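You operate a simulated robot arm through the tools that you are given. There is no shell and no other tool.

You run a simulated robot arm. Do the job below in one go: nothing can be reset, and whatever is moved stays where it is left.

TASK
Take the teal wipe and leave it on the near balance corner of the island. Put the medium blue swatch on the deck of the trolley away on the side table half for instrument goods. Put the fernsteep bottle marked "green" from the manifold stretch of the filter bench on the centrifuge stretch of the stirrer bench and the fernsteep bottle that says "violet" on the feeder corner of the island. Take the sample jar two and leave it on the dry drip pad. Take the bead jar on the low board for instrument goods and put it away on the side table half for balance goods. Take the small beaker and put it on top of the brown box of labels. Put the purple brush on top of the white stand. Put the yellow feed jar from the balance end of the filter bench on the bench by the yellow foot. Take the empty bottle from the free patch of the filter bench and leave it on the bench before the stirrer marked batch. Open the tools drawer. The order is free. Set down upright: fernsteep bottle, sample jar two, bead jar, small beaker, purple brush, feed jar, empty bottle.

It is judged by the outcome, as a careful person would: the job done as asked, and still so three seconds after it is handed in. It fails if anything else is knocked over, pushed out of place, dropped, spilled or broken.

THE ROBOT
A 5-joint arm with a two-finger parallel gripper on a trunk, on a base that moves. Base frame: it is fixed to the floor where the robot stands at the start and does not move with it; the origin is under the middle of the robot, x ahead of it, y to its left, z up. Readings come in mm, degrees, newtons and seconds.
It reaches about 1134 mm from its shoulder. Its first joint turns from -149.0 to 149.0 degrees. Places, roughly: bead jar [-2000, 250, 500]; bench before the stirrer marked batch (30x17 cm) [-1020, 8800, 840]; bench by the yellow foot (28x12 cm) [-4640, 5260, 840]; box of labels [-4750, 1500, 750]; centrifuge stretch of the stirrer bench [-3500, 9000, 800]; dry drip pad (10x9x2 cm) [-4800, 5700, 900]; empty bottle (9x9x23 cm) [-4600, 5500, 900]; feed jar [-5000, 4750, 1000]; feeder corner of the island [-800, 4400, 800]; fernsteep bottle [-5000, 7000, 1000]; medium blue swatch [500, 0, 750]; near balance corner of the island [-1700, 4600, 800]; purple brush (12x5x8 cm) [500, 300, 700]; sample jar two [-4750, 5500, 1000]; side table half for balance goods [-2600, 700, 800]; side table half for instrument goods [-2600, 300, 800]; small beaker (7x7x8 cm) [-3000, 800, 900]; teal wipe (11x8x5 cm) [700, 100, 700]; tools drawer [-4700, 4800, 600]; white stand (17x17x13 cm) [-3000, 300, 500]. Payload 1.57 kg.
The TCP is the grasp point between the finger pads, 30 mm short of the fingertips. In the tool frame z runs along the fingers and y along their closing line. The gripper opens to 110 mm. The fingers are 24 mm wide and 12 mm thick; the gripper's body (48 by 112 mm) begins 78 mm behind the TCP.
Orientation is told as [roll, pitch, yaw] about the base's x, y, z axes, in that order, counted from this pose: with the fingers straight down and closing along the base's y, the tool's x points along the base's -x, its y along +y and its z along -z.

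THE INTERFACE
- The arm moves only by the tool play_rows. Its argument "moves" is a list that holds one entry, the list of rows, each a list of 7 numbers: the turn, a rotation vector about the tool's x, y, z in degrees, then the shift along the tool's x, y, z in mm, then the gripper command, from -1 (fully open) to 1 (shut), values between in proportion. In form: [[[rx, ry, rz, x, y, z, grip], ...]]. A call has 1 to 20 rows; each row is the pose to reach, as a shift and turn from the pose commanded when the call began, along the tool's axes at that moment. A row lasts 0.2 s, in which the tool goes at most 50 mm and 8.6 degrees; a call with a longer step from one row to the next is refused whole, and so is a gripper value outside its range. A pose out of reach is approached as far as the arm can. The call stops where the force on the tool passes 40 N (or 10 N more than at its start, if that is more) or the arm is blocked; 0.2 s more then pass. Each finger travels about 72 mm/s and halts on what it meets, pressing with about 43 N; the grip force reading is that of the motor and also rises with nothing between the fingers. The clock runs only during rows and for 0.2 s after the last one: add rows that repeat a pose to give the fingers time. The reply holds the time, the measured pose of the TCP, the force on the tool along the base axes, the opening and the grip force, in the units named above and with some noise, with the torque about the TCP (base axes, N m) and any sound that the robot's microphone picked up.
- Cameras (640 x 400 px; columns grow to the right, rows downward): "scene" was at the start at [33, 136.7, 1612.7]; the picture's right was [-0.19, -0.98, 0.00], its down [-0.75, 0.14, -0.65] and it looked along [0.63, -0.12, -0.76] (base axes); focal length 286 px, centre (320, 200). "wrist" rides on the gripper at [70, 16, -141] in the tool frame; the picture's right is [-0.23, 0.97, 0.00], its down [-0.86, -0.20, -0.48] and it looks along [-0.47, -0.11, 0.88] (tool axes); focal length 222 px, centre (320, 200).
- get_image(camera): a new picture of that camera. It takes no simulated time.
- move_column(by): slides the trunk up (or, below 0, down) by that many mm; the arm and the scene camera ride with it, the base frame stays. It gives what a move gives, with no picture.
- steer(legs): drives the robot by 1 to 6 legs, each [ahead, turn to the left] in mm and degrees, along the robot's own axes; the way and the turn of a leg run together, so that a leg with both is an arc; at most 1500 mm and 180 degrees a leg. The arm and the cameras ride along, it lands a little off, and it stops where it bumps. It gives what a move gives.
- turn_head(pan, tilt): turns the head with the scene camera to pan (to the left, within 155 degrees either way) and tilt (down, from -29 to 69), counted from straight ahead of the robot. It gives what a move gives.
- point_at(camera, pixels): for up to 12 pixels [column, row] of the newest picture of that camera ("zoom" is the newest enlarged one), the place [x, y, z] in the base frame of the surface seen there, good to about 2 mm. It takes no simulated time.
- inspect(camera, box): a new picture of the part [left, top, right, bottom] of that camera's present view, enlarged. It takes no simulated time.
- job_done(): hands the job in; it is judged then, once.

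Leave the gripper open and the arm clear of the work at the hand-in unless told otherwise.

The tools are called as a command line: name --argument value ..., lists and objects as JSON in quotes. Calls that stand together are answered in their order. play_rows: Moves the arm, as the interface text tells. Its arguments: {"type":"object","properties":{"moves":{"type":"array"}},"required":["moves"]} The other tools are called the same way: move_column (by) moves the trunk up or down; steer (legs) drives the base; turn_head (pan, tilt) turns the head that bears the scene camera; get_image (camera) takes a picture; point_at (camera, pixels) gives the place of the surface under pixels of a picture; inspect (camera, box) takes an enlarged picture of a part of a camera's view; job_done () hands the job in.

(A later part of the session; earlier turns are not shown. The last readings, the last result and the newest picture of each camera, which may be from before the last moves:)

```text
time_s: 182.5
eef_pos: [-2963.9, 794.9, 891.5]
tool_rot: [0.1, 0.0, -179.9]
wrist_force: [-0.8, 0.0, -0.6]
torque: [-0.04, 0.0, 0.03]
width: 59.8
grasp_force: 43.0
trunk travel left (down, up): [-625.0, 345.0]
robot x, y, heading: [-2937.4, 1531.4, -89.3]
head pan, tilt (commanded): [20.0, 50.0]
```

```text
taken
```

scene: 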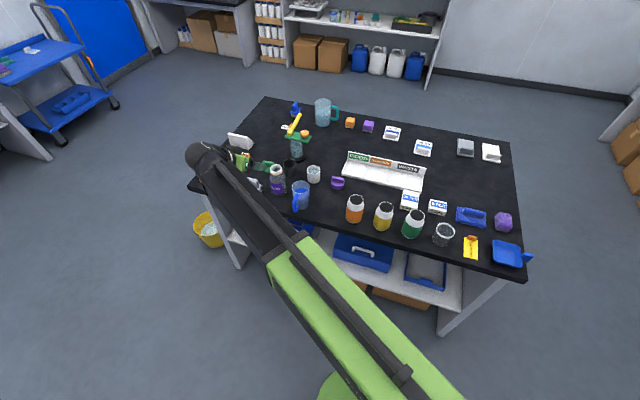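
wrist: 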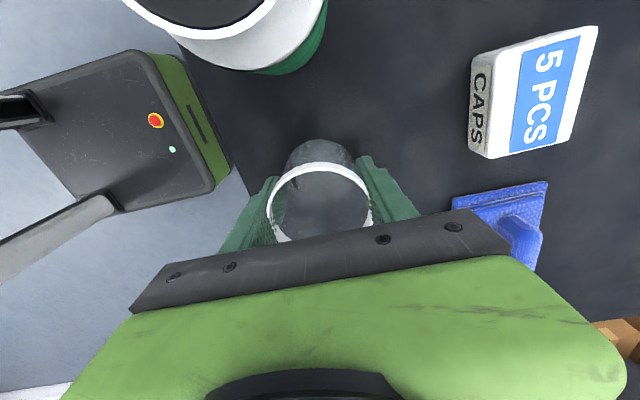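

Held firmly below the rim (59.8 mm). Lift 200 mm, back off and turn to face the shelf wall where the box of labels is.

move_column --by 200

steer --legs '[[-250, 0], [0, -91]]'

turn_head --pan 0 --tilt 25

get_image --camera "scene"

get_image --camera "wrist"

```text
time_s: 184.6
eef_pos: [-2964.6, 794.6, 1092.1]
tool_rot: [0.1, 0.1, -179.9]
wrist_force: [-0.1, -0.6, 0.1]
torque: [0.01, 0.03, 0.02]
width: 59.9
grasp_force: 42.9
trunk travel left (down, up): [-825.0, 145.0]
robot x, y, heading: [-2941.5, 1527.4, -89.6]
head pan, tilt (commanded): [20.0, 50.0]
```

```text
time_s: 190.3
eef_pos: [-3679.5, 1802.5, 1092.2]
tool_rot: [0.2, 0.0, 90.3]
wrist_force: [0.3, 0.4, 0.1]
torque: [-0.01, 0.05, -0.04]
width: 59.8
grasp_force: 43.4
trunk travel left (down, up): [-825.0, 145.0]
robot x, y, heading: [-2944.1, 1809.5, -178.3]
head pan, tilt (commanded): [20.0, 50.0]
```

```text
time_s: 191.2
eef_pos: [-3679.8, 1800.8, 1091.1]
tool_rot: [0.1, 0.0, 90.4]
wrist_force: [0.2, -0.1, -0.6]
torque: [0.0, 0.0, 0.02]
width: 59.8
grasp_force: 42.9
trunk travel left (down, up): [-825.0, 145.0]
robot x, y, heading: [-2946.3, 1811.8, -178.6]
head pan, tilt (commanded): [0.0, 25.0]
```

```text
taken
```

scene: 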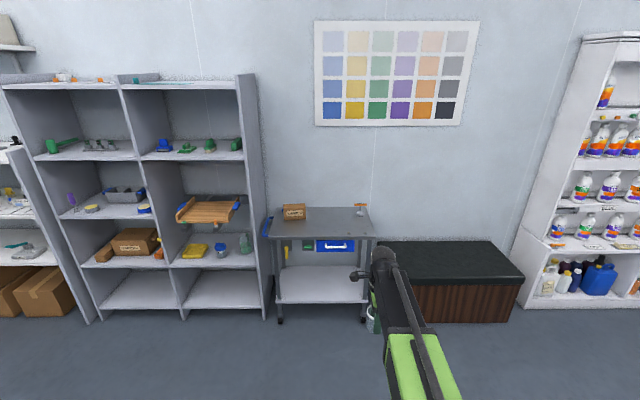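

```text
taken
```

wrist: 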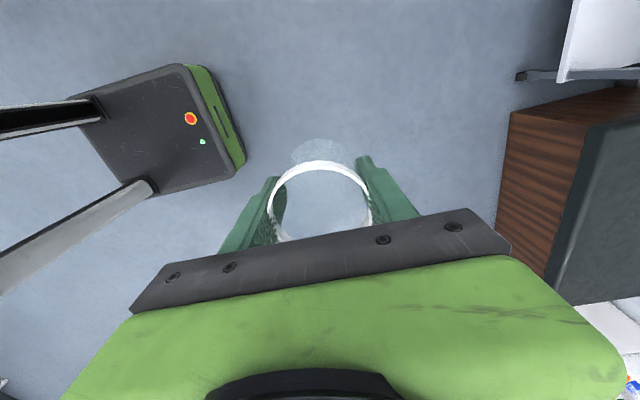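

I see a brown box on the grey cart at (294,212). Zoom to read its label and measure.

inspect --camera "scene" --box '[255, 190, 385, 260]'

point_at --camera "zoom" --pixels '[[150, 78], [240, 75], [160, 108], [232, 108], [195, 90], [195, 118], [360, 100], [500, 75], [85, 205], [575, 205], [100, 100], [560, 105]]'

```text
4.92 times, centred on (320, 225) of scene
```

zoom: 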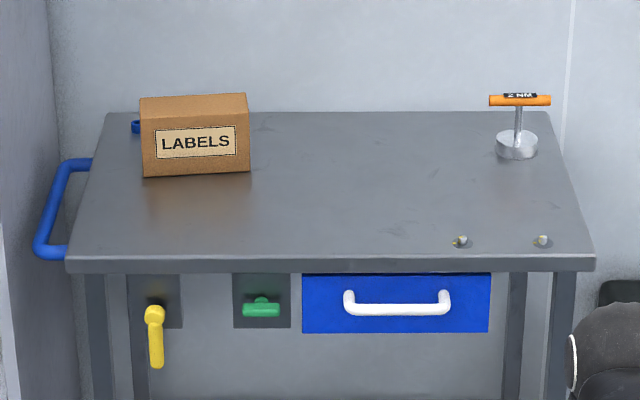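

```text
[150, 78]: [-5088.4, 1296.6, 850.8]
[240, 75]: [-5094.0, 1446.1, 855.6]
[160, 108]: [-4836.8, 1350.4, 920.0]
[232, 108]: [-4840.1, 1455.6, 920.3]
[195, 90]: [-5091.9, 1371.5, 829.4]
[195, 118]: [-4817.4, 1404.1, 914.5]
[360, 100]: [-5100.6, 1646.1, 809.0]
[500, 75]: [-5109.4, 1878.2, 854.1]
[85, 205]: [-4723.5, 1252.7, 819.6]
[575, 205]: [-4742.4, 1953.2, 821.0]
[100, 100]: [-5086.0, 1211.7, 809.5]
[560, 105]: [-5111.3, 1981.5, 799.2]
```

Box says "LABELS"; top z≈920. Measuring its corners.

point_at --camera "zoom" --pixels '[[146, 101], [242, 97], [145, 115], [246, 111], [145, 170], [246, 165], [195, 105], [320, 200], [80, 262], [590, 262], [460, 240]]'

```text
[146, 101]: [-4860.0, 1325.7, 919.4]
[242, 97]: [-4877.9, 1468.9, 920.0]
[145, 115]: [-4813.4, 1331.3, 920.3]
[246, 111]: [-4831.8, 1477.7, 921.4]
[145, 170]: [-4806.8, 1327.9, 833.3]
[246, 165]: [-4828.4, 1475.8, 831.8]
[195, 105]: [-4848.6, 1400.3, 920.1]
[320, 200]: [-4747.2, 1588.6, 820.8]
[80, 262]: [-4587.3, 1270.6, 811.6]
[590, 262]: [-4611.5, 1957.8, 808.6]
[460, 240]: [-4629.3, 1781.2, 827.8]
```

Box top front edge runs (−4811,1328)–(−4830,1480); I need a closer, steeper view for its depth. Driving closer to about (−3950, 1420), facing it.

steer --legs '[[0, 20], [1078, 0], [0, -21]]'

turn_head --pan 5 --tilt 40

get_image --camera "scene"

get_image --camera "wrist"

```text
time_s: 197.2
eef_pos: [-4580.6, 1175.5, 1092.8]
tool_rot: [-0.7, 0.0, 110.3]
wrist_force: [4.1, 0.7, 1.1]
torque: [-0.15, 0.6, 0.03]
width: 59.8
grasp_force: 43.0
trunk travel left (down, up): [-825.0, 145.0]
robot x, y, heading: [-3895.8, 1428.1, -158.0]
head pan, tilt (commanded): [0.0, 25.0]
stopped in leg 2: the force on the tool passed its limit at 105 N (the readings are from after the stop); the commanded pose is now the measured one
```

```text
time_s: 198.0
eef_pos: [-4581.1, 1175.6, 1091.1]
tool_rot: [-0.8, -0.2, 110.3]
wrist_force: [6.2, 3.0, -2.7]
torque: [-0.29, 0.7, -0.05]
width: 59.8
grasp_force: 43.1
trunk travel left (down, up): [-825.0, 145.0]
robot x, y, heading: [-3895.9, 1431.6, -158.1]
head pan, tilt (commanded): [5.0, 40.0]
```

```text
taken
```

scene: 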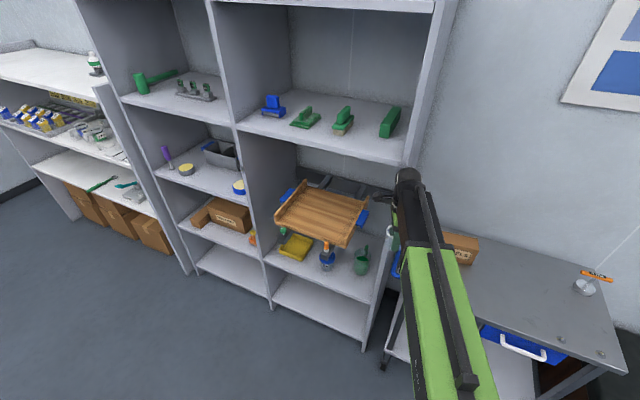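

```text
taken
```

wrist: 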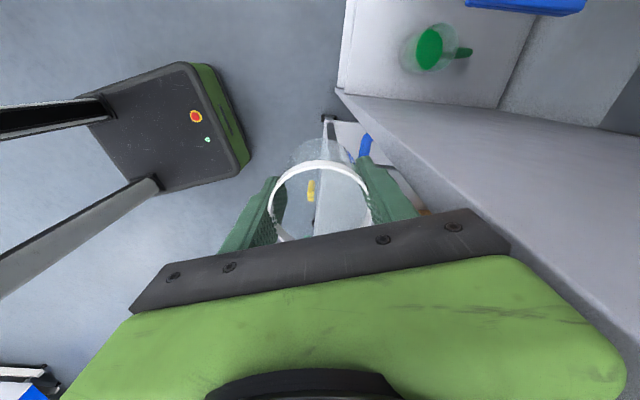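

I bumped the shelf's upright with the gripper; the beaker is still held. Back straight off 300 mm and check.

steer --legs '[[-300, 0], [0, -21]]'

turn_head --pan 15 --tilt 25

get_image --camera "scene"

get_image --camera "wrist"

```text
time_s: 201.2
eef_pos: [-4347.8, 1552.0, 1092.1]
tool_rot: [-0.8, 0.0, 89.2]
wrist_force: [1.2, 0.3, 0.4]
torque: [-0.05, 0.0, 0.0]
width: 59.8
grasp_force: 42.6
trunk travel left (down, up): [-825.0, 145.0]
robot x, y, heading: [-3620.0, 1548.9, -178.5]
head pan, tilt (commanded): [5.0, 40.0]
```

```text
time_s: 202.0
eef_pos: [-4347.3, 1551.9, 1092.1]
tool_rot: [-0.9, -0.1, 89.3]
wrist_force: [0.5, -0.2, -0.4]
torque: [0.0, -0.01, 0.02]
width: 59.8
grasp_force: 42.8
trunk travel left (down, up): [-825.0, 145.0]
robot x, y, heading: [-3616.4, 1551.2, -178.2]
head pan, tilt (commanded): [15.0, 25.0]
```

```text
taken
```

scene: 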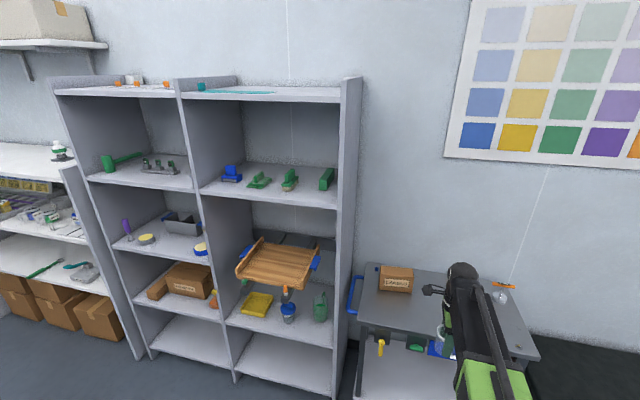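

```text
taken
```

wrist: 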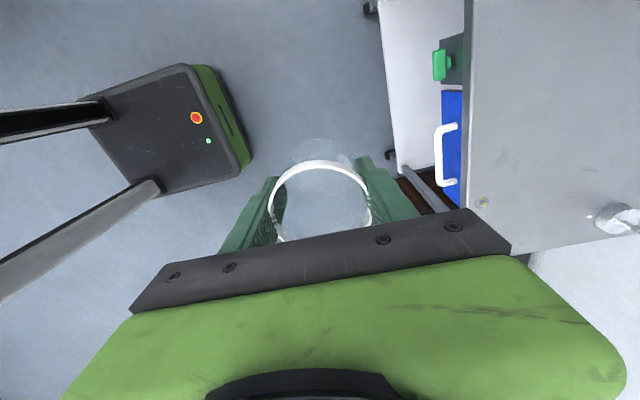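

Nothing on the shelves looks moved. The lane straight ahead (y≈1550) is clear, so I drive 400 mm ahead toward the cart.

steer --legs '[[400, 0]]'

turn_head --pan 5 --tilt 50

get_image --camera "scene"

get_image --camera "wrist"

```text
time_s: 204.5
eef_pos: [-4752.5, 1537.9, 1091.9]
tool_rot: [-0.9, -0.1, 89.5]
wrist_force: [0.3, 0.0, -1.2]
torque: [-0.02, -0.01, -0.01]
width: 59.7
grasp_force: 43.1
trunk travel left (down, up): [-825.0, 145.0]
robot x, y, heading: [-4020.1, 1538.0, -178.1]
head pan, tilt (commanded): [15.0, 25.0]
```

```text
time_s: 205.4
eef_pos: [-4751.6, 1537.9, 1091.9]
tool_rot: [-0.9, -0.1, 89.4]
wrist_force: [0.5, 0.4, 0.5]
torque: [-0.01, 0.0, -0.02]
width: 59.8
grasp_force: 43.2
trunk travel left (down, up): [-825.0, 145.0]
robot x, y, heading: [-4022.5, 1539.3, -178.4]
head pan, tilt (commanded): [5.0, 50.0]
```

```text
taken
```

scene: 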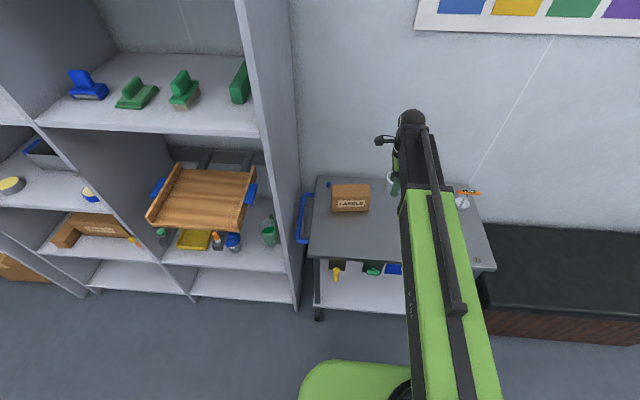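

```text
taken
```

wrist: 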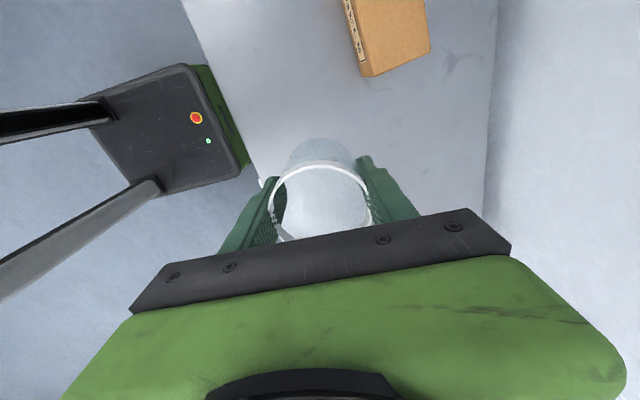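

Measuring the box top from both cameras.

inspect --camera "scene" --box '[310, 165, 400, 225]'

point_at --camera "wrist" --pixels '[[365, 73], [430, 52], [348, 5], [424, 5], [390, 40], [410, 30], [375, 66]]'

```text
6.67 times, centred on (355, 195) of scene
```

zoom: 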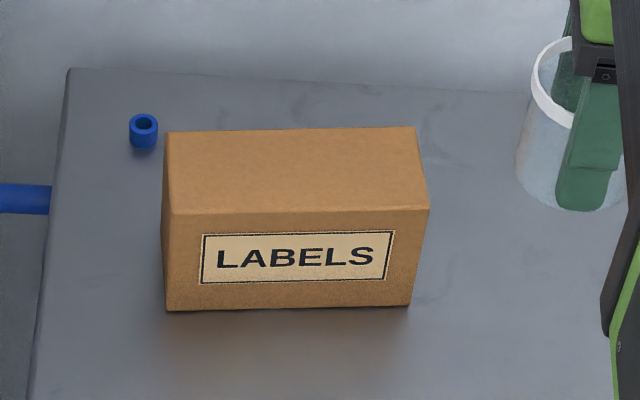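

```text
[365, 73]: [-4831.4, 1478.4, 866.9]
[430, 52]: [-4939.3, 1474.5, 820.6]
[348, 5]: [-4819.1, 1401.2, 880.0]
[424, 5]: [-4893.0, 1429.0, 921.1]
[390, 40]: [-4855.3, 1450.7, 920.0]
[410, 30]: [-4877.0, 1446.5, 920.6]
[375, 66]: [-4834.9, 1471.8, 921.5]
```

point_at --camera "zoom" --pixels '[[172, 138], [410, 132], [175, 207], [422, 203], [292, 170], [292, 132], [300, 208], [143, 125], [550, 180]]'

```text
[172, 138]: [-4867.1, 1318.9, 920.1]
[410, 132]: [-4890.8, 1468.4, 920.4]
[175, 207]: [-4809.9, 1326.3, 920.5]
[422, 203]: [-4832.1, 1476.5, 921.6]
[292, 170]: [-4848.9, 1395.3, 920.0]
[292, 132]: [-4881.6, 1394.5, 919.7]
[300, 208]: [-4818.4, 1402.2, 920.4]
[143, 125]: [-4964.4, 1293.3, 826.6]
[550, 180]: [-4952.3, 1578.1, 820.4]
```

Box top centre is (−4850, 1398), z 920.5, about 155×65 mm – a snug fit for the 60 mm base, so I centre carefully. Moving over it and correcting the 0.9° tilt.

play_rows --moves '[[[0, -0.2, 0, 28, 19, 0, 1], [0, -0.4, 0, 56, 38, 0, 1], [0, -0.6, 0, 84, 58, 0, 1], [0, -0.8, 0, 113, 77, 0, 1], [0, -0.9, 0, 141, 96.5, 0, 1], [0, -0.9, 0, 141, 96.5, 0, 1]]]'

move_column --by -100

get_image --camera "wrist"

inspect --camera "scene" --box '[310, 150, 430, 240]'

```text
time_s: 206.8
eef_pos: [-4846.9, 1399.5, 1092.1]
tool_rot: [-0.8, -1.0, 89.3]
wrist_force: [0.0, 0.9, -0.3]
torque: [-0.01, 0.01, 0.0]
width: 59.6
grasp_force: 42.9
trunk travel left (down, up): [-825.0, 145.0]
robot x, y, heading: [-4026.1, 1541.8, -178.7]
head pan, tilt (commanded): [5.0, 50.0]
```

```text
time_s: 208.1
eef_pos: [-4846.9, 1399.5, 992.1]
tool_rot: [-0.9, -0.9, 89.5]
wrist_force: [-0.5, 0.0, -0.4]
torque: [0.04, 0.0, 0.01]
width: 59.5
grasp_force: 42.5
trunk travel left (down, up): [-725.0, 245.0]
robot x, y, heading: [-4020.6, 1539.9, -178.3]
head pan, tilt (commanded): [5.0, 50.0]
```

```text
taken
```

wrist: 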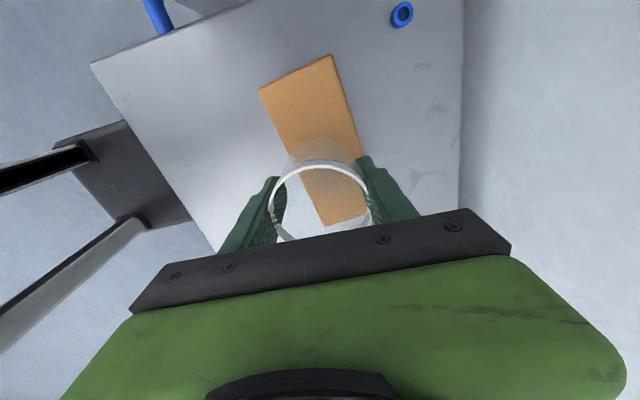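

```text
4.44 times, centred on (370, 195) of scene
```

zoom: 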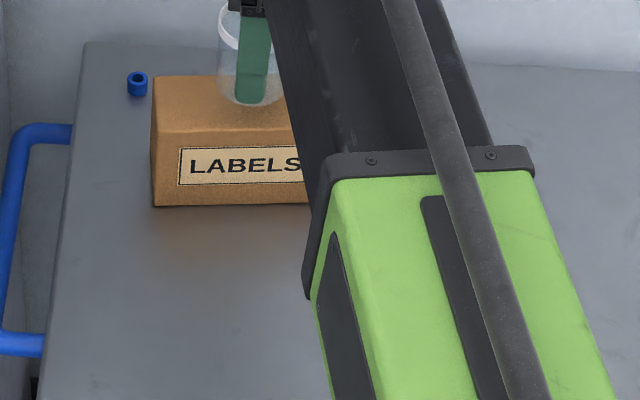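

Tilt convention learnt; correct both small tilts and the last 3 mm, then lower to just above contact (TCP ≈ 965).

play_rows --moves '[[[-0.85, 0.95, 0, 1.5, 3.1, 0, 1], [-0.85, 0.95, 0, 1.5, 3.1, 0, 1], [-0.85, 0.95, 0, 1.5, 3.1, 0, 1]]]'

move_column --by -24

inspect --camera "scene" --box '[310, 150, 430, 240]'

get_image --camera "wrist"

```text
time_s: 208.9
eef_pos: [-4850.1, 1397.5, 991.6]
tool_rot: [0.1, -0.1, 89.4]
wrist_force: [-0.9, 0.2, -0.2]
torque: [-0.01, 0.01, 0.01]
width: 59.5
grasp_force: 42.6
trunk travel left (down, up): [-725.0, 245.0]
robot x, y, heading: [-4023.7, 1537.2, -178.4]
head pan, tilt (commanded): [5.0, 50.0]
```

```text
time_s: 209.6
eef_pos: [-4849.8, 1398.7, 967.5]
tool_rot: [0.1, 0.0, 89.4]
wrist_force: [-0.5, 0.4, 0.5]
torque: [0.01, -0.01, -0.01]
width: 60.2
grasp_force: 43.4
trunk travel left (down, up): [-701.0, 269.0]
robot x, y, heading: [-4021.7, 1536.8, -178.4]
head pan, tilt (commanded): [5.0, 50.0]
```

```text
4.44 times, centred on (370, 195) of scene
```

zoom: 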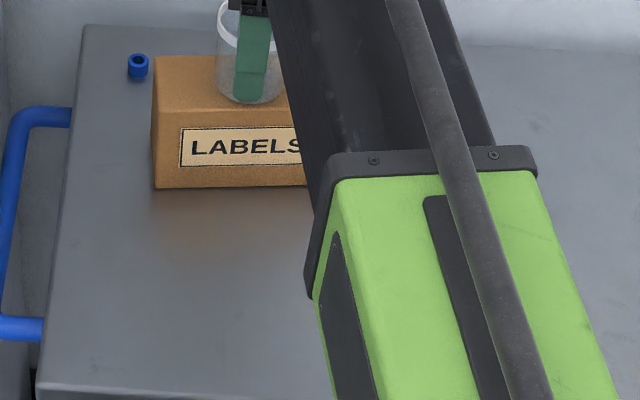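

```text
taken
```

wrist: 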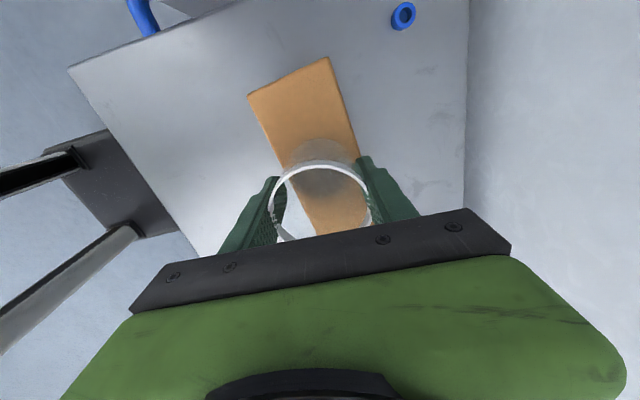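

Aligned. Lower 4 mm, then in 2 mm steps until contact.

move_column --by -4

move_column --by -2

```text
time_s: 210.1
eef_pos: [-4849.6, 1397.4, 964.0]
tool_rot: [0.1, 0.0, 89.3]
wrist_force: [-3.3, -0.6, 12.6]
torque: [0.03, 0.15, -0.09]
width: 59.5
grasp_force: 43.4
trunk travel left (down, up): [-697.0, 273.0]
robot x, y, heading: [-4021.7, 1539.8, -178.5]
head pan, tilt (commanded): [5.0, 50.0]
```

```text
time_s: 210.7
eef_pos: [-4850.5, 1398.7, 962.7]
tool_rot: [0.0, 0.1, 89.4]
wrist_force: [-2.2, -0.8, 13.2]
torque: [0.07, -0.04, -0.14]
width: 59.6
grasp_force: 42.9
trunk travel left (down, up): [-695.0, 275.0]
robot x, y, heading: [-4024.0, 1541.9, -178.1]
head pan, tilt (commanded): [5.0, 50.0]
```

Flat contact. Release and rise.

play_rows --moves '[[[0, 0, 0, 0, 0, 0, -0.15], [0, 0, 0, 0, 0, 0, -0.3], [0, 0, 0, 0, 0, 0, -0.5], [0, 0, 0, 0, 0, 0, -0.7], [0, 0, 0, 0, 0, 0, -0.7]]]'

get_image --camera "wrist"

move_column --by 150

get_image --camera "wrist"

inspect --camera "scene" --box '[310, 150, 430, 240]'

```text
time_s: 211.8
eef_pos: [-4849.4, 1397.0, 961.7]
tool_rot: [0.0, 0.0, 89.5]
wrist_force: [0.3, 0.0, 0.3]
torque: [0.04, 0.01, 0.01]
width: 93.3
grasp_force: 0.1
trunk travel left (down, up): [-695.0, 275.0]
robot x, y, heading: [-4020.8, 1542.4, -178.6]
head pan, tilt (commanded): [5.0, 50.0]
```

```text
taken
```

wrist: 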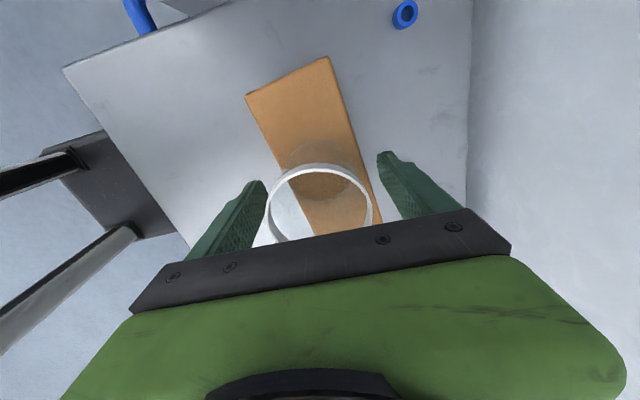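

```text
time_s: 213.6
eef_pos: [-4849.2, 1397.0, 1110.8]
tool_rot: [-0.1, 0.0, 89.4]
wrist_force: [-0.4, -0.7, -0.2]
torque: [-0.01, -0.03, -0.01]
width: 93.4
grasp_force: 0.1
trunk travel left (down, up): [-845.0, 125.0]
robot x, y, heading: [-4026.5, 1539.6, -178.3]
head pan, tilt (commanded): [5.0, 50.0]
```

```text
taken
```

wrist: 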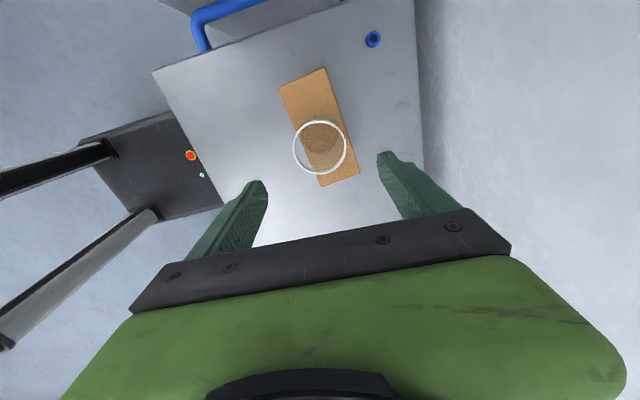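

```text
4.44 times, centred on (370, 195) of scene
```

zoom: 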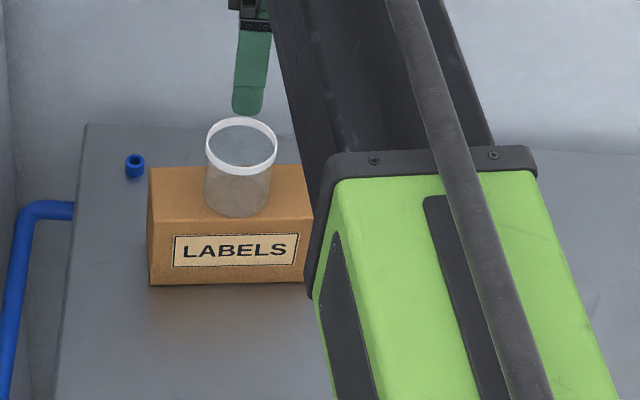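

The beaker stands on the box. Now I retract the arm, back off and head to the filter bench, looking first for obstacles.

play_rows --moves '[[[0, 0, 0, -27, -37, 0, -1], [0, 0, 0, -54, -74, 0, -1], [0, 0, 0, -81, -111, 0, -1], [0, 0, 0, -108, -149, 0, -1], [0, 0, 0, -135, -186, 0, -1], [0, 0, 0, -162, -223, 0, -1], [0, 0, 0, -162, -223, 0, -1]]]'

steer --legs '[[-700, 0], [0, -90]]'

turn_head --pan 10 --tilt 22

get_image --camera "scene"

```text
time_s: 215.2
eef_pos: [-4625.3, 1558.2, 1111.6]
tool_rot: [0.1, 0.0, 89.4]
wrist_force: [-0.3, 0.1, -1.0]
torque: [-0.01, 0.0, -0.02]
width: 110.0
grasp_force: 0.1
trunk travel left (down, up): [-845.0, 125.0]
robot x, y, heading: [-4022.4, 1541.9, -178.5]
head pan, tilt (commanded): [5.0, 50.0]
```

```text
time_s: 222.9
eef_pos: [-3307.3, 2167.9, 1112.1]
tool_rot: [0.0, 0.0, 0.0]
wrist_force: [0.3, 0.1, 0.4]
torque: [-0.02, -0.01, 0.0]
width: 109.9
grasp_force: 0.0
trunk travel left (down, up): [-845.0, 125.0]
robot x, y, heading: [-3279.9, 1570.2, 92.8]
head pan, tilt (commanded): [5.0, 50.0]
```

```text
time_s: 223.8
eef_pos: [-3308.7, 2168.1, 1111.9]
tool_rot: [0.1, -0.1, 0.1]
wrist_force: [-0.9, -0.4, 0.6]
torque: [0.01, -0.04, -0.03]
width: 110.0
grasp_force: 0.1
trunk travel left (down, up): [-845.0, 125.0]
robot x, y, heading: [-3281.5, 1563.9, 92.9]
head pan, tilt (commanded): [10.0, 22.0]
```

```text
taken
```

scene: 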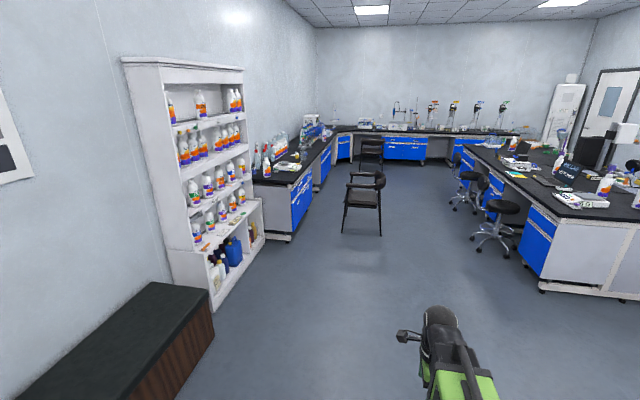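

Measuring chair, bench corner, stools and island positions for route planning.

point_at --camera "scene" --pixels '[[345, 230], [380, 233], [352, 205], [381, 205], [290, 238], [262, 182], [330, 140], [492, 245], [458, 208], [540, 290], [370, 168], [213, 300]]'

inspect --camera "scene" --box '[240, 100, 400, 245]'

```text
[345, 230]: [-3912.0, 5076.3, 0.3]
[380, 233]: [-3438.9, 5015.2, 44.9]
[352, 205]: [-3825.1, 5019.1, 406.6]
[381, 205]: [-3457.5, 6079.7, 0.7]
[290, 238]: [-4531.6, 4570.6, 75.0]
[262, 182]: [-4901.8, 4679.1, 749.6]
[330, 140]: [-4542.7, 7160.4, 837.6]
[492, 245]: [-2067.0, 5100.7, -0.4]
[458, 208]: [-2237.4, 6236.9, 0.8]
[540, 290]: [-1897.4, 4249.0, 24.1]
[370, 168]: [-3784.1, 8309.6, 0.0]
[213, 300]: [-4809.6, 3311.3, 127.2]
```

```text
2.76 times, centred on (320, 172) of scene
```

zoom: 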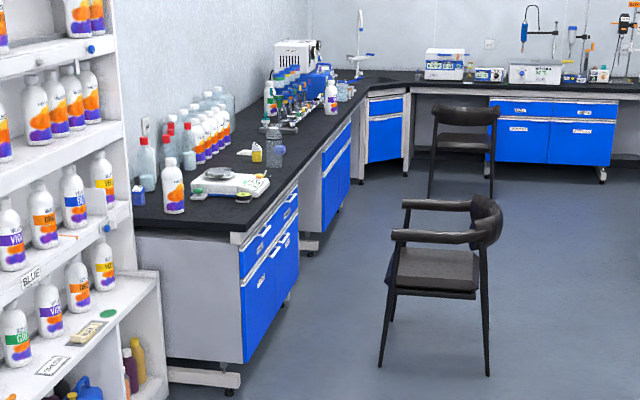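

Chair stands at about x −3910…−3440, y 5010…5500; bench front edge x≈−4530 from y 4570 up. I drive to (−3850, 4450) and face the bench.

steer --legs '[[0, 8.3], [1450, 0], [1450, 0], [0, 79]]'

turn_head --pan -25 --tilt 30

get_image --camera "scene"

```text
time_s: 241.9
eef_pos: [-4426.9, 4420.5, 1110.8]
tool_rot: [-0.1, -0.1, 87.1]
wrist_force: [0.3, 0.2, -0.8]
torque: [-0.02, -0.06, -0.03]
width: 110.0
grasp_force: 0.1
trunk travel left (down, up): [-845.0, 125.0]
robot x, y, heading: [-3823.3, 4374.7, 179.1]
head pan, tilt (commanded): [10.0, 22.0]
```

```text
time_s: 242.9
eef_pos: [-4425.5, 4419.7, 1111.7]
tool_rot: [-0.1, 0.0, 87.0]
wrist_force: [0.4, 0.5, -0.8]
torque: [0.01, 0.02, 0.02]
width: 109.9
grasp_force: 0.1
trunk travel left (down, up): [-845.0, 125.0]
robot x, y, heading: [-3827.1, 4376.8, 179.6]
head pan, tilt (commanded): [-25.0, 30.0]
```

```text
taken
```

scene: 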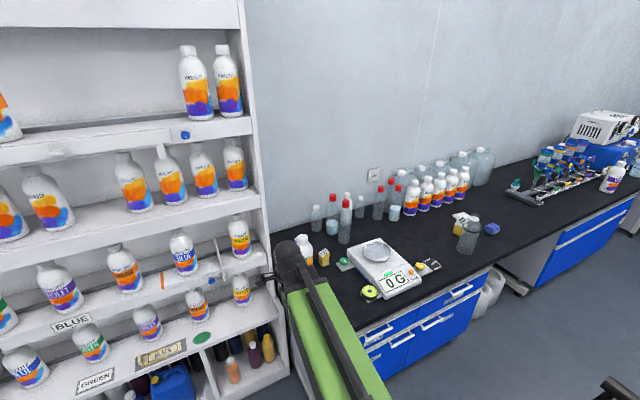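

I see the balance ("0 G"), bottles, and the manifold further right. Zooming on the bench parts.

inspect --camera "scene" --box '[270, 160, 450, 320]'

inspect --camera "scene" --box '[400, 90, 640, 270]'

inspect --camera "scene" --box '[330, 250, 520, 390]'

```text
2.50 times, centred on (360, 240) of scene
```

zoom: 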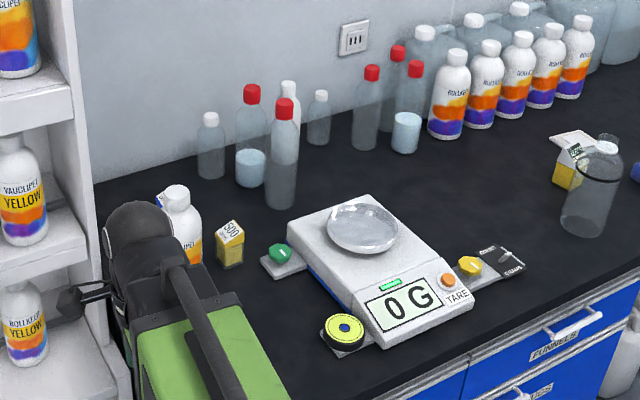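

```text
2.22 times, centred on (520, 180) of scene
```

zoom: 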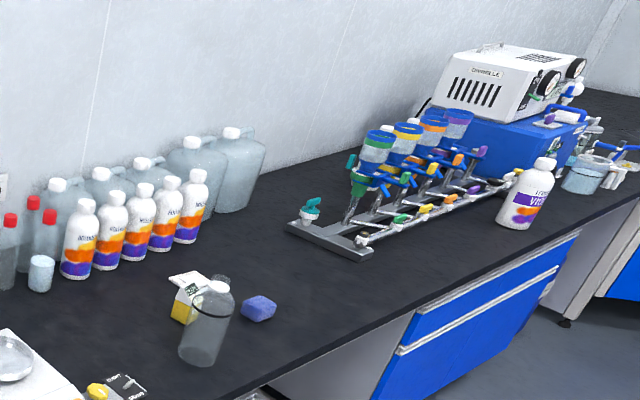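

```text
2.86 times, centred on (425, 320) of scene
```

zoom: 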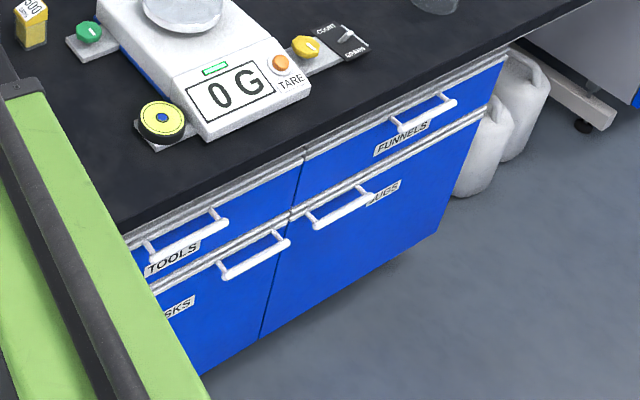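

Drawers read TOOLS, FUNNELS etc. Now measure the yellow jar near the bottles, the yellow knob by the balance, and others.

inspect --camera "scene" --box '[300, 230, 450, 310]'

point_at --camera "zoom" --pixels '[[100, 105], [325, 115], [540, 145], [275, 265], [180, 150], [20, 80]]'

```text
4.27 times, centred on (375, 270) of scene
```

zoom: 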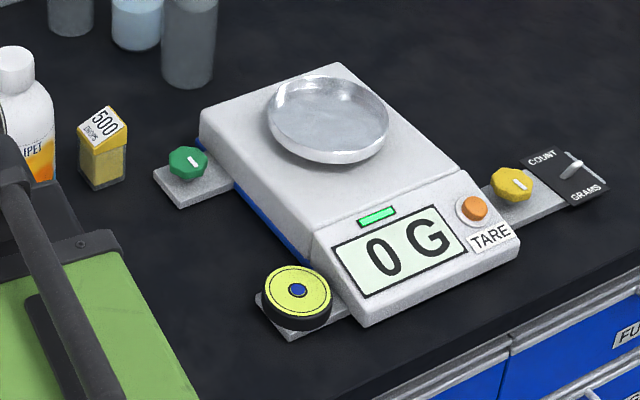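

```text
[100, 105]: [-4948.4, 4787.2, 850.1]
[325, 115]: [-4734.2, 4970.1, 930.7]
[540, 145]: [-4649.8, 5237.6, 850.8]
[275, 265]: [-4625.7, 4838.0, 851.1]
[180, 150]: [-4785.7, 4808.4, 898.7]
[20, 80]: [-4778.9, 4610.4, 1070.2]
```

The yellow jar ("500…") is at about (−4940, 4790); the yellow knob/foot of the balance at (−4680, 5180). I raise the trunk 100 mm and drive closer, to (−4100, 4700).

move_column --by 100

steer --legs '[[0, -50], [425, 0], [0, 50]]'

turn_head --pan 0 --tilt 45

get_image --camera "scene"

get_image --camera "wrist"

```text
time_s: 244.2
eef_pos: [-4427.4, 4420.8, 1211.5]
tool_rot: [0.0, 0.0, 87.0]
wrist_force: [0.1, 0.1, -0.2]
torque: [0.02, 0.01, 0.03]
width: 110.0
grasp_force: 0.1
trunk travel left (down, up): [-945.0, 25.0]
robot x, y, heading: [-3824.7, 4378.1, 179.5]
head pan, tilt (commanded): [-25.0, 30.0]
```

```text
time_s: 251.3
eef_pos: [-4690.5, 4765.7, 1212.6]
tool_rot: [0.0, 0.1, 86.0]
wrist_force: [-0.1, 1.2, -0.4]
torque: [-0.06, 0.03, -0.04]
width: 109.9
grasp_force: 0.0
trunk travel left (down, up): [-945.0, 25.0]
robot x, y, heading: [-4088.7, 4690.0, 177.6]
head pan, tilt (commanded): [-25.0, 30.0]
```

```text
time_s: 252.2
eef_pos: [-4689.9, 4764.1, 1211.6]
tool_rot: [0.0, 0.0, 85.9]
wrist_force: [-0.5, -0.1, 0.3]
torque: [-0.02, 0.03, -0.02]
width: 110.1
grasp_force: 0.0
trunk travel left (down, up): [-945.0, 25.0]
robot x, y, heading: [-4090.3, 4684.9, 178.1]
head pan, tilt (commanded): [0.0, 45.0]
```

```text
taken
```

scene: 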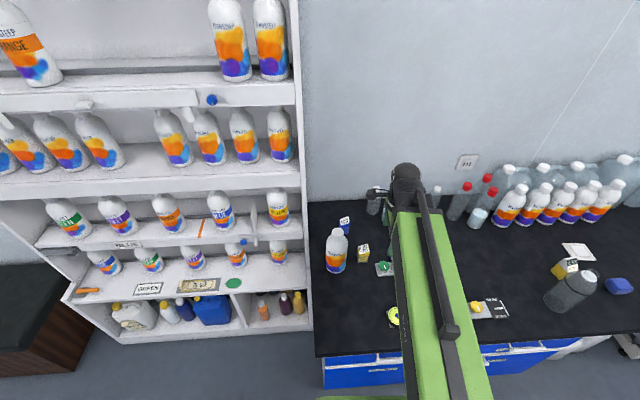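

```text
taken
```

wrist: 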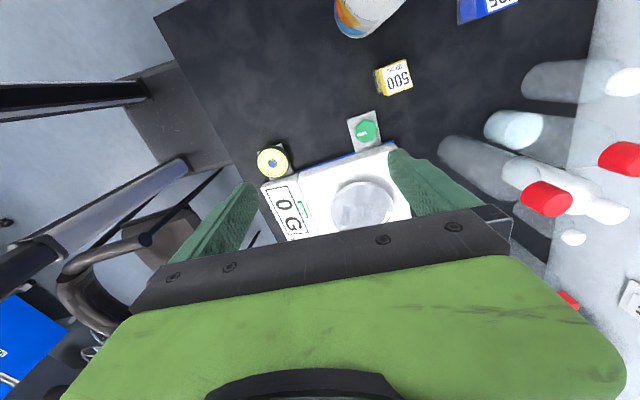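

Zooming in on the yellow jar and its neighbour to read labels.

inspect --camera "wrist" --box '[320, 0, 540, 140]'

inspect --camera "scene" --box '[520, 220, 640, 320]'

inspect --camera "scene" --box '[310, 200, 430, 280]'

```text
2.86 times, centred on (430, 70) of wrist
```

zoom: 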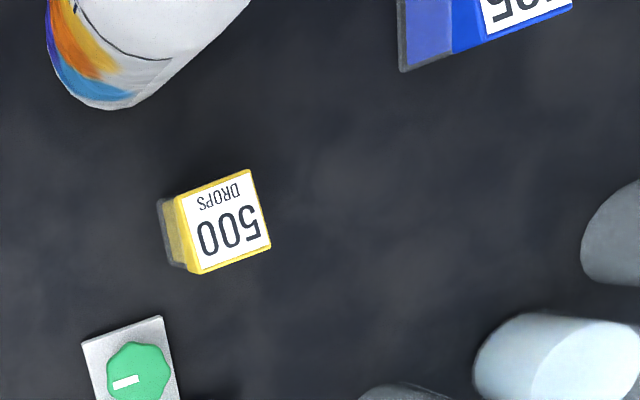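

```text
4.00 times, centred on (580, 270) of scene
```

zoom: 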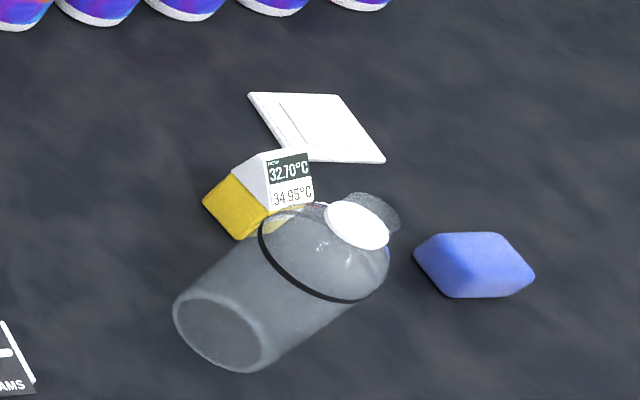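

```text
5.00 times, centred on (370, 240) of scene
```

zoom: 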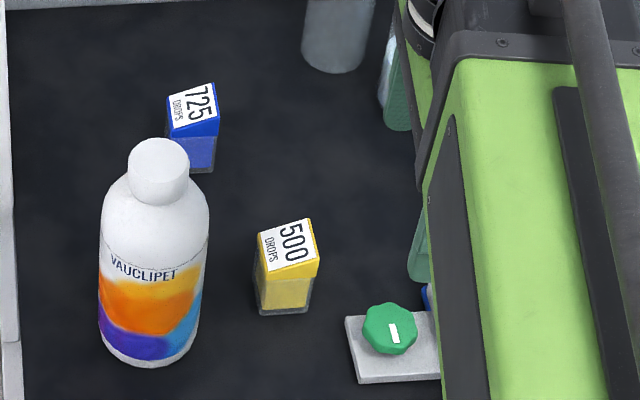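

The yellow jar reads "500 DROPS" (blue one is "725 DROPS") – the yellow feed jar. Measuring its corners.

point_at --camera "zoom" --pixels '[[262, 235], [310, 220], [316, 262], [266, 272], [288, 248], [285, 290], [260, 305], [308, 310], [352, 320], [195, 160], [200, 330]]'

inspect --camera "wrist" --box '[355, 40, 435, 120]'

point_at --camera "zoom" --pixels '[[320, 200], [200, 150], [200, 240]]'

```text
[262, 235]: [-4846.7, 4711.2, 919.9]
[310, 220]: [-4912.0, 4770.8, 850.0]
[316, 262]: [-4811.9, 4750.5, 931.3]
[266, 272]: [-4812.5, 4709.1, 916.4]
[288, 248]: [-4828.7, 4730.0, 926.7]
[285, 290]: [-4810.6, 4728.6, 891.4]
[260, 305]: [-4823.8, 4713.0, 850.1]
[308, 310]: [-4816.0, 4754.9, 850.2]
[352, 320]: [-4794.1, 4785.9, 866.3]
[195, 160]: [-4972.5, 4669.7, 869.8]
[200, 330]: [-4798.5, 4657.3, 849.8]
```

```text
5.00 times, centred on (395, 80) of wrist
```

zoom: 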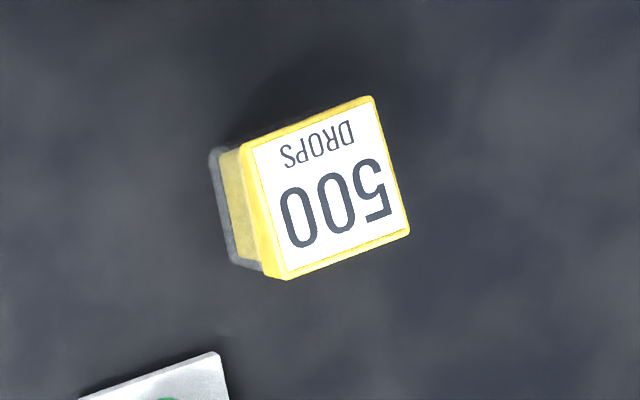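

```text
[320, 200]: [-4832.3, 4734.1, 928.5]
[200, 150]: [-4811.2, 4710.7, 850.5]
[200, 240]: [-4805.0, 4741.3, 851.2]
```

Getting the top corners from the wrist zoom.

point_at --camera "zoom" --pixels '[[369, 101], [405, 230], [287, 273], [248, 148], [228, 210], [215, 160], [235, 255], [300, 160], [350, 230]]'

```text
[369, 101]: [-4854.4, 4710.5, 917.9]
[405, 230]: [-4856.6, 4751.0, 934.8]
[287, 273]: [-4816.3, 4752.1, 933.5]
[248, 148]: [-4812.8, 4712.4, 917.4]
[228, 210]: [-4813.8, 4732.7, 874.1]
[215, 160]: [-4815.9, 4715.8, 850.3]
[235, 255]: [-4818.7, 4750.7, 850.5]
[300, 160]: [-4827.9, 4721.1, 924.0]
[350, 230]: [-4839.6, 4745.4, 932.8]
```

Jar is 44×42 mm at (−4834.5, 4731.5), z 850–935, nothing within the finger paths along x. Moving over it and squaring the yaw.

play_rows --moves '[[[0, 0, -1, 11, 36, 0, -1], [0, 0, -2, 21, 71, 0, -1], [0, 0, -3, 32, 107, 0, -1], [0, 0, -4, 42.6, 141.9, 0, -1], [0, 0, -4, 42.6, 141.9, 0, -1]]]'

move_column --by -200

get_image --camera "wrist"

get_image --camera "scene"

```text
time_s: 253.4
eef_pos: [-4833.4, 4731.3, 1210.6]
tool_rot: [0.0, 0.0, 90.1]
wrist_force: [0.3, 0.1, -0.6]
torque: [0.01, 0.0, -0.01]
width: 110.0
grasp_force: 0.1
trunk travel left (down, up): [-945.0, 25.0]
robot x, y, heading: [-4085.8, 4687.1, 177.8]
head pan, tilt (commanded): [0.0, 45.0]
```

```text
time_s: 255.6
eef_pos: [-4833.5, 4730.5, 1012.4]
tool_rot: [0.1, -0.1, 90.0]
wrist_force: [-0.4, -0.2, 0.7]
torque: [0.0, 0.02, 0.01]
width: 109.9
grasp_force: 0.1
trunk travel left (down, up): [-745.0, 225.0]
robot x, y, heading: [-4089.1, 4689.1, 178.1]
head pan, tilt (commanded): [0.0, 45.0]
```

```text
taken
```

wrist: 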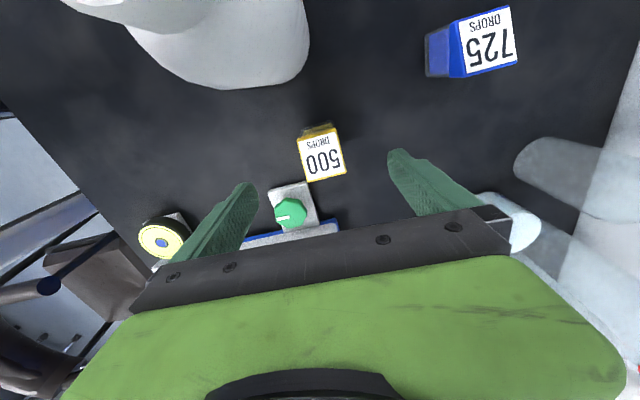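

```text
taken
```

scene: 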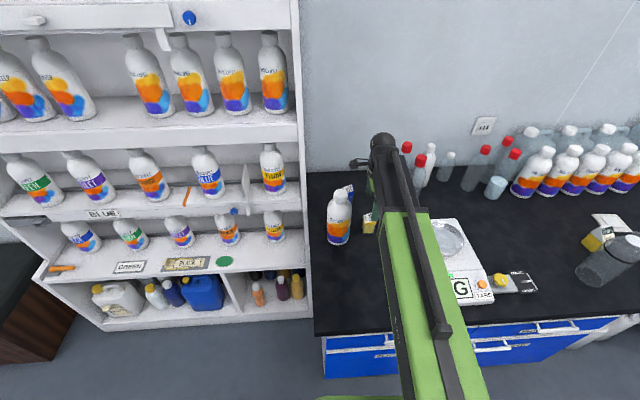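

Check the green-knob plate's nearest corners against the left finger.

point_at --camera "wrist" --pixels '[[271, 190], [304, 184], [316, 218], [282, 212], [300, 75], [290, 85], [320, 130]]'

```text
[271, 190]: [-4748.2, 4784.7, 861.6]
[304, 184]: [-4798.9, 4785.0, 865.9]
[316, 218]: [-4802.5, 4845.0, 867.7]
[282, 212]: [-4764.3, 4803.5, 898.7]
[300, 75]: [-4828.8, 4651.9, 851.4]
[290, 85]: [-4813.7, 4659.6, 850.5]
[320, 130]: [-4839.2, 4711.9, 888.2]
```

Clear by 40 mm. Lower to TCP 890 and close.

move_column --by -122

play_rows --moves '[[[0, 0, 0, 0, 0, 0, -0.5], [0, 0, 0, 0, 0, 0, 0], [0, 0, 0, 0, 0, 0, 0.4], [0, 0, 0, 0, 0, 0, 1], [0, 0, 0, 0, 0, 0, 1], [0, 0, 0, 0, 0, 0, 1]]]'

move_column --by 150

get_image --camera "wrist"

```text
time_s: 256.5
eef_pos: [-4833.3, 4728.2, 945.5]
tool_rot: [0.5, 1.2, 89.7]
wrist_force: [12.1, 6.4, 22.4]
torque: [-2.64, 1.97, 1.03]
width: 110.1
grasp_force: 0.1
trunk travel left (down, up): [-676.0, 294.0]
robot x, y, heading: [-4091.8, 4691.1, 177.9]
head pan, tilt (commanded): [0.0, 45.0]
stopped: the force on the tool passed its limit at 165 N (the readings are from after the stop); the commanded pose is now the measured one
```

```text
time_s: 257.9
eef_pos: [-4834.0, 4728.0, 946.2]
tool_rot: [0.5, 1.1, 89.7]
wrist_force: [8.5, 2.3, 24.0]
torque: [-1.89, 1.08, 0.59]
width: 43.5
grasp_force: 42.7
trunk travel left (down, up): [-676.0, 294.0]
robot x, y, heading: [-4089.8, 4689.0, 177.9]
head pan, tilt (commanded): [0.0, 45.0]
```

```text
time_s: 259.7
eef_pos: [-4836.0, 4728.0, 1092.9]
tool_rot: [0.4, 1.0, 89.8]
wrist_force: [-0.3, -0.2, -2.3]
torque: [-0.05, 0.01, 0.0]
width: 43.2
grasp_force: 43.0
trunk travel left (down, up): [-826.0, 144.0]
robot x, y, heading: [-4089.9, 4692.3, 177.6]
head pan, tilt (commanded): [0.0, 45.0]
```

```text
taken
```

wrist: 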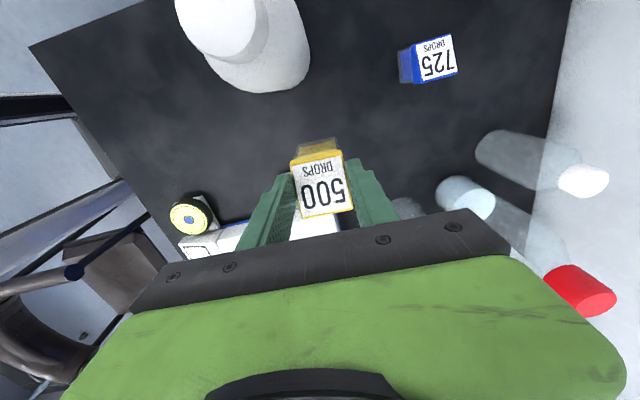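

The descent stopped on a contact at z 945 – most likely the wrist camera touching the cap of the tall VAUCLIPET bottle. The jar is nevertheless held by its lid and lifted. I check the bottle's state.

get_image --camera "scene"

inspect --camera "scene" --box '[305, 170, 425, 260]'

point_at --camera "wrist" --pixels '[[260, 60], [290, 75], [300, 45], [230, 20], [245, 35], [318, 150], [300, 215]]'

```text
taken
```

scene: 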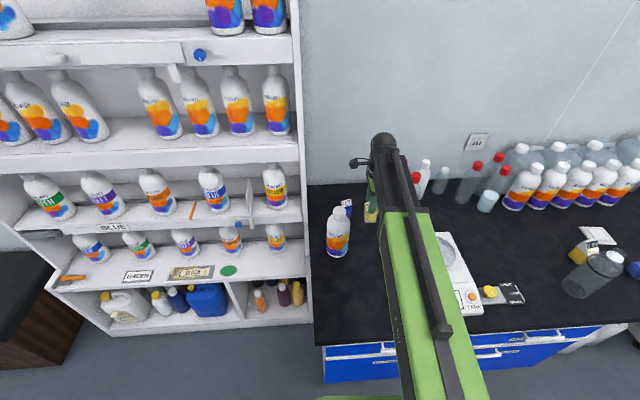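

```text
4.44 times, centred on (365, 215) of scene
```

zoom: 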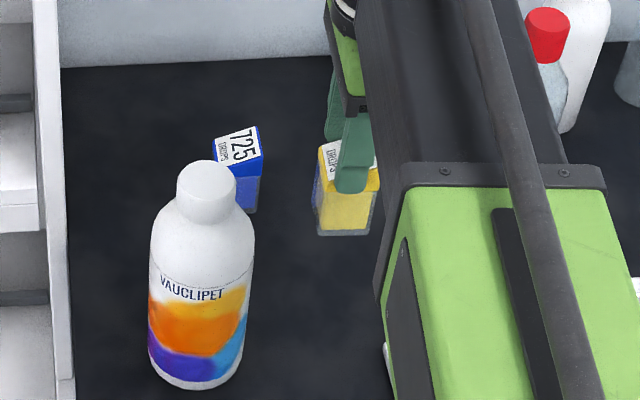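

```text
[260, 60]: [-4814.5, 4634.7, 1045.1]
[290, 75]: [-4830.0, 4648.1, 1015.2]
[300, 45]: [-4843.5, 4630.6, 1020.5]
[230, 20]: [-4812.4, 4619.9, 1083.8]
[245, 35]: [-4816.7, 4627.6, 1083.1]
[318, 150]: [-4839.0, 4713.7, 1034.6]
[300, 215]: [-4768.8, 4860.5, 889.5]
```

The bottle is standing as before. Note to self: the camera sits on the tool's +x side. Now I measure the area near the yellow foot: switch plate edge and the empty bottle.

inspect --camera "scene" --box '[460, 220, 640, 340]'

point_at --camera "zoom" --pixels '[[110, 255], [150, 225], [210, 225], [230, 260], [140, 275], [290, 260], [390, 240], [450, 270], [300, 330], [260, 200], [380, 330], [330, 290]]'

```text
3.33 times, centred on (550, 280) of scene
```

zoom: 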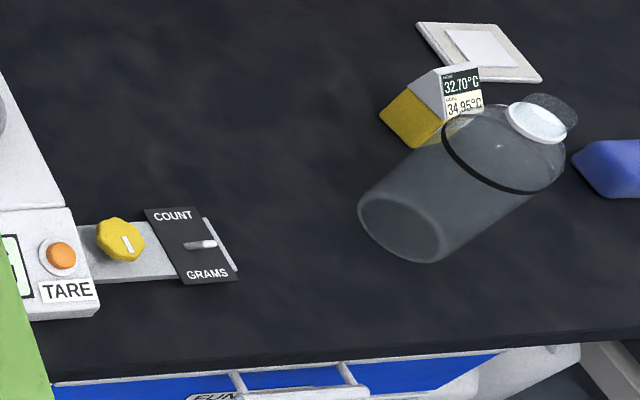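

```text
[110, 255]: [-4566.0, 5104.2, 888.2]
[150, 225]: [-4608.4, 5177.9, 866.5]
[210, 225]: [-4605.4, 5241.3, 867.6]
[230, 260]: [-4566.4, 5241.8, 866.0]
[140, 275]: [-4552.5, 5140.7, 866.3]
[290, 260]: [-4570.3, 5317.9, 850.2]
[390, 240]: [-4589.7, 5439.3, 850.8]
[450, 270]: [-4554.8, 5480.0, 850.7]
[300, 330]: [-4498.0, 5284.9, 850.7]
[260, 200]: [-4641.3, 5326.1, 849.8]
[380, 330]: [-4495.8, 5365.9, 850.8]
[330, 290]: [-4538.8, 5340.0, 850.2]
```

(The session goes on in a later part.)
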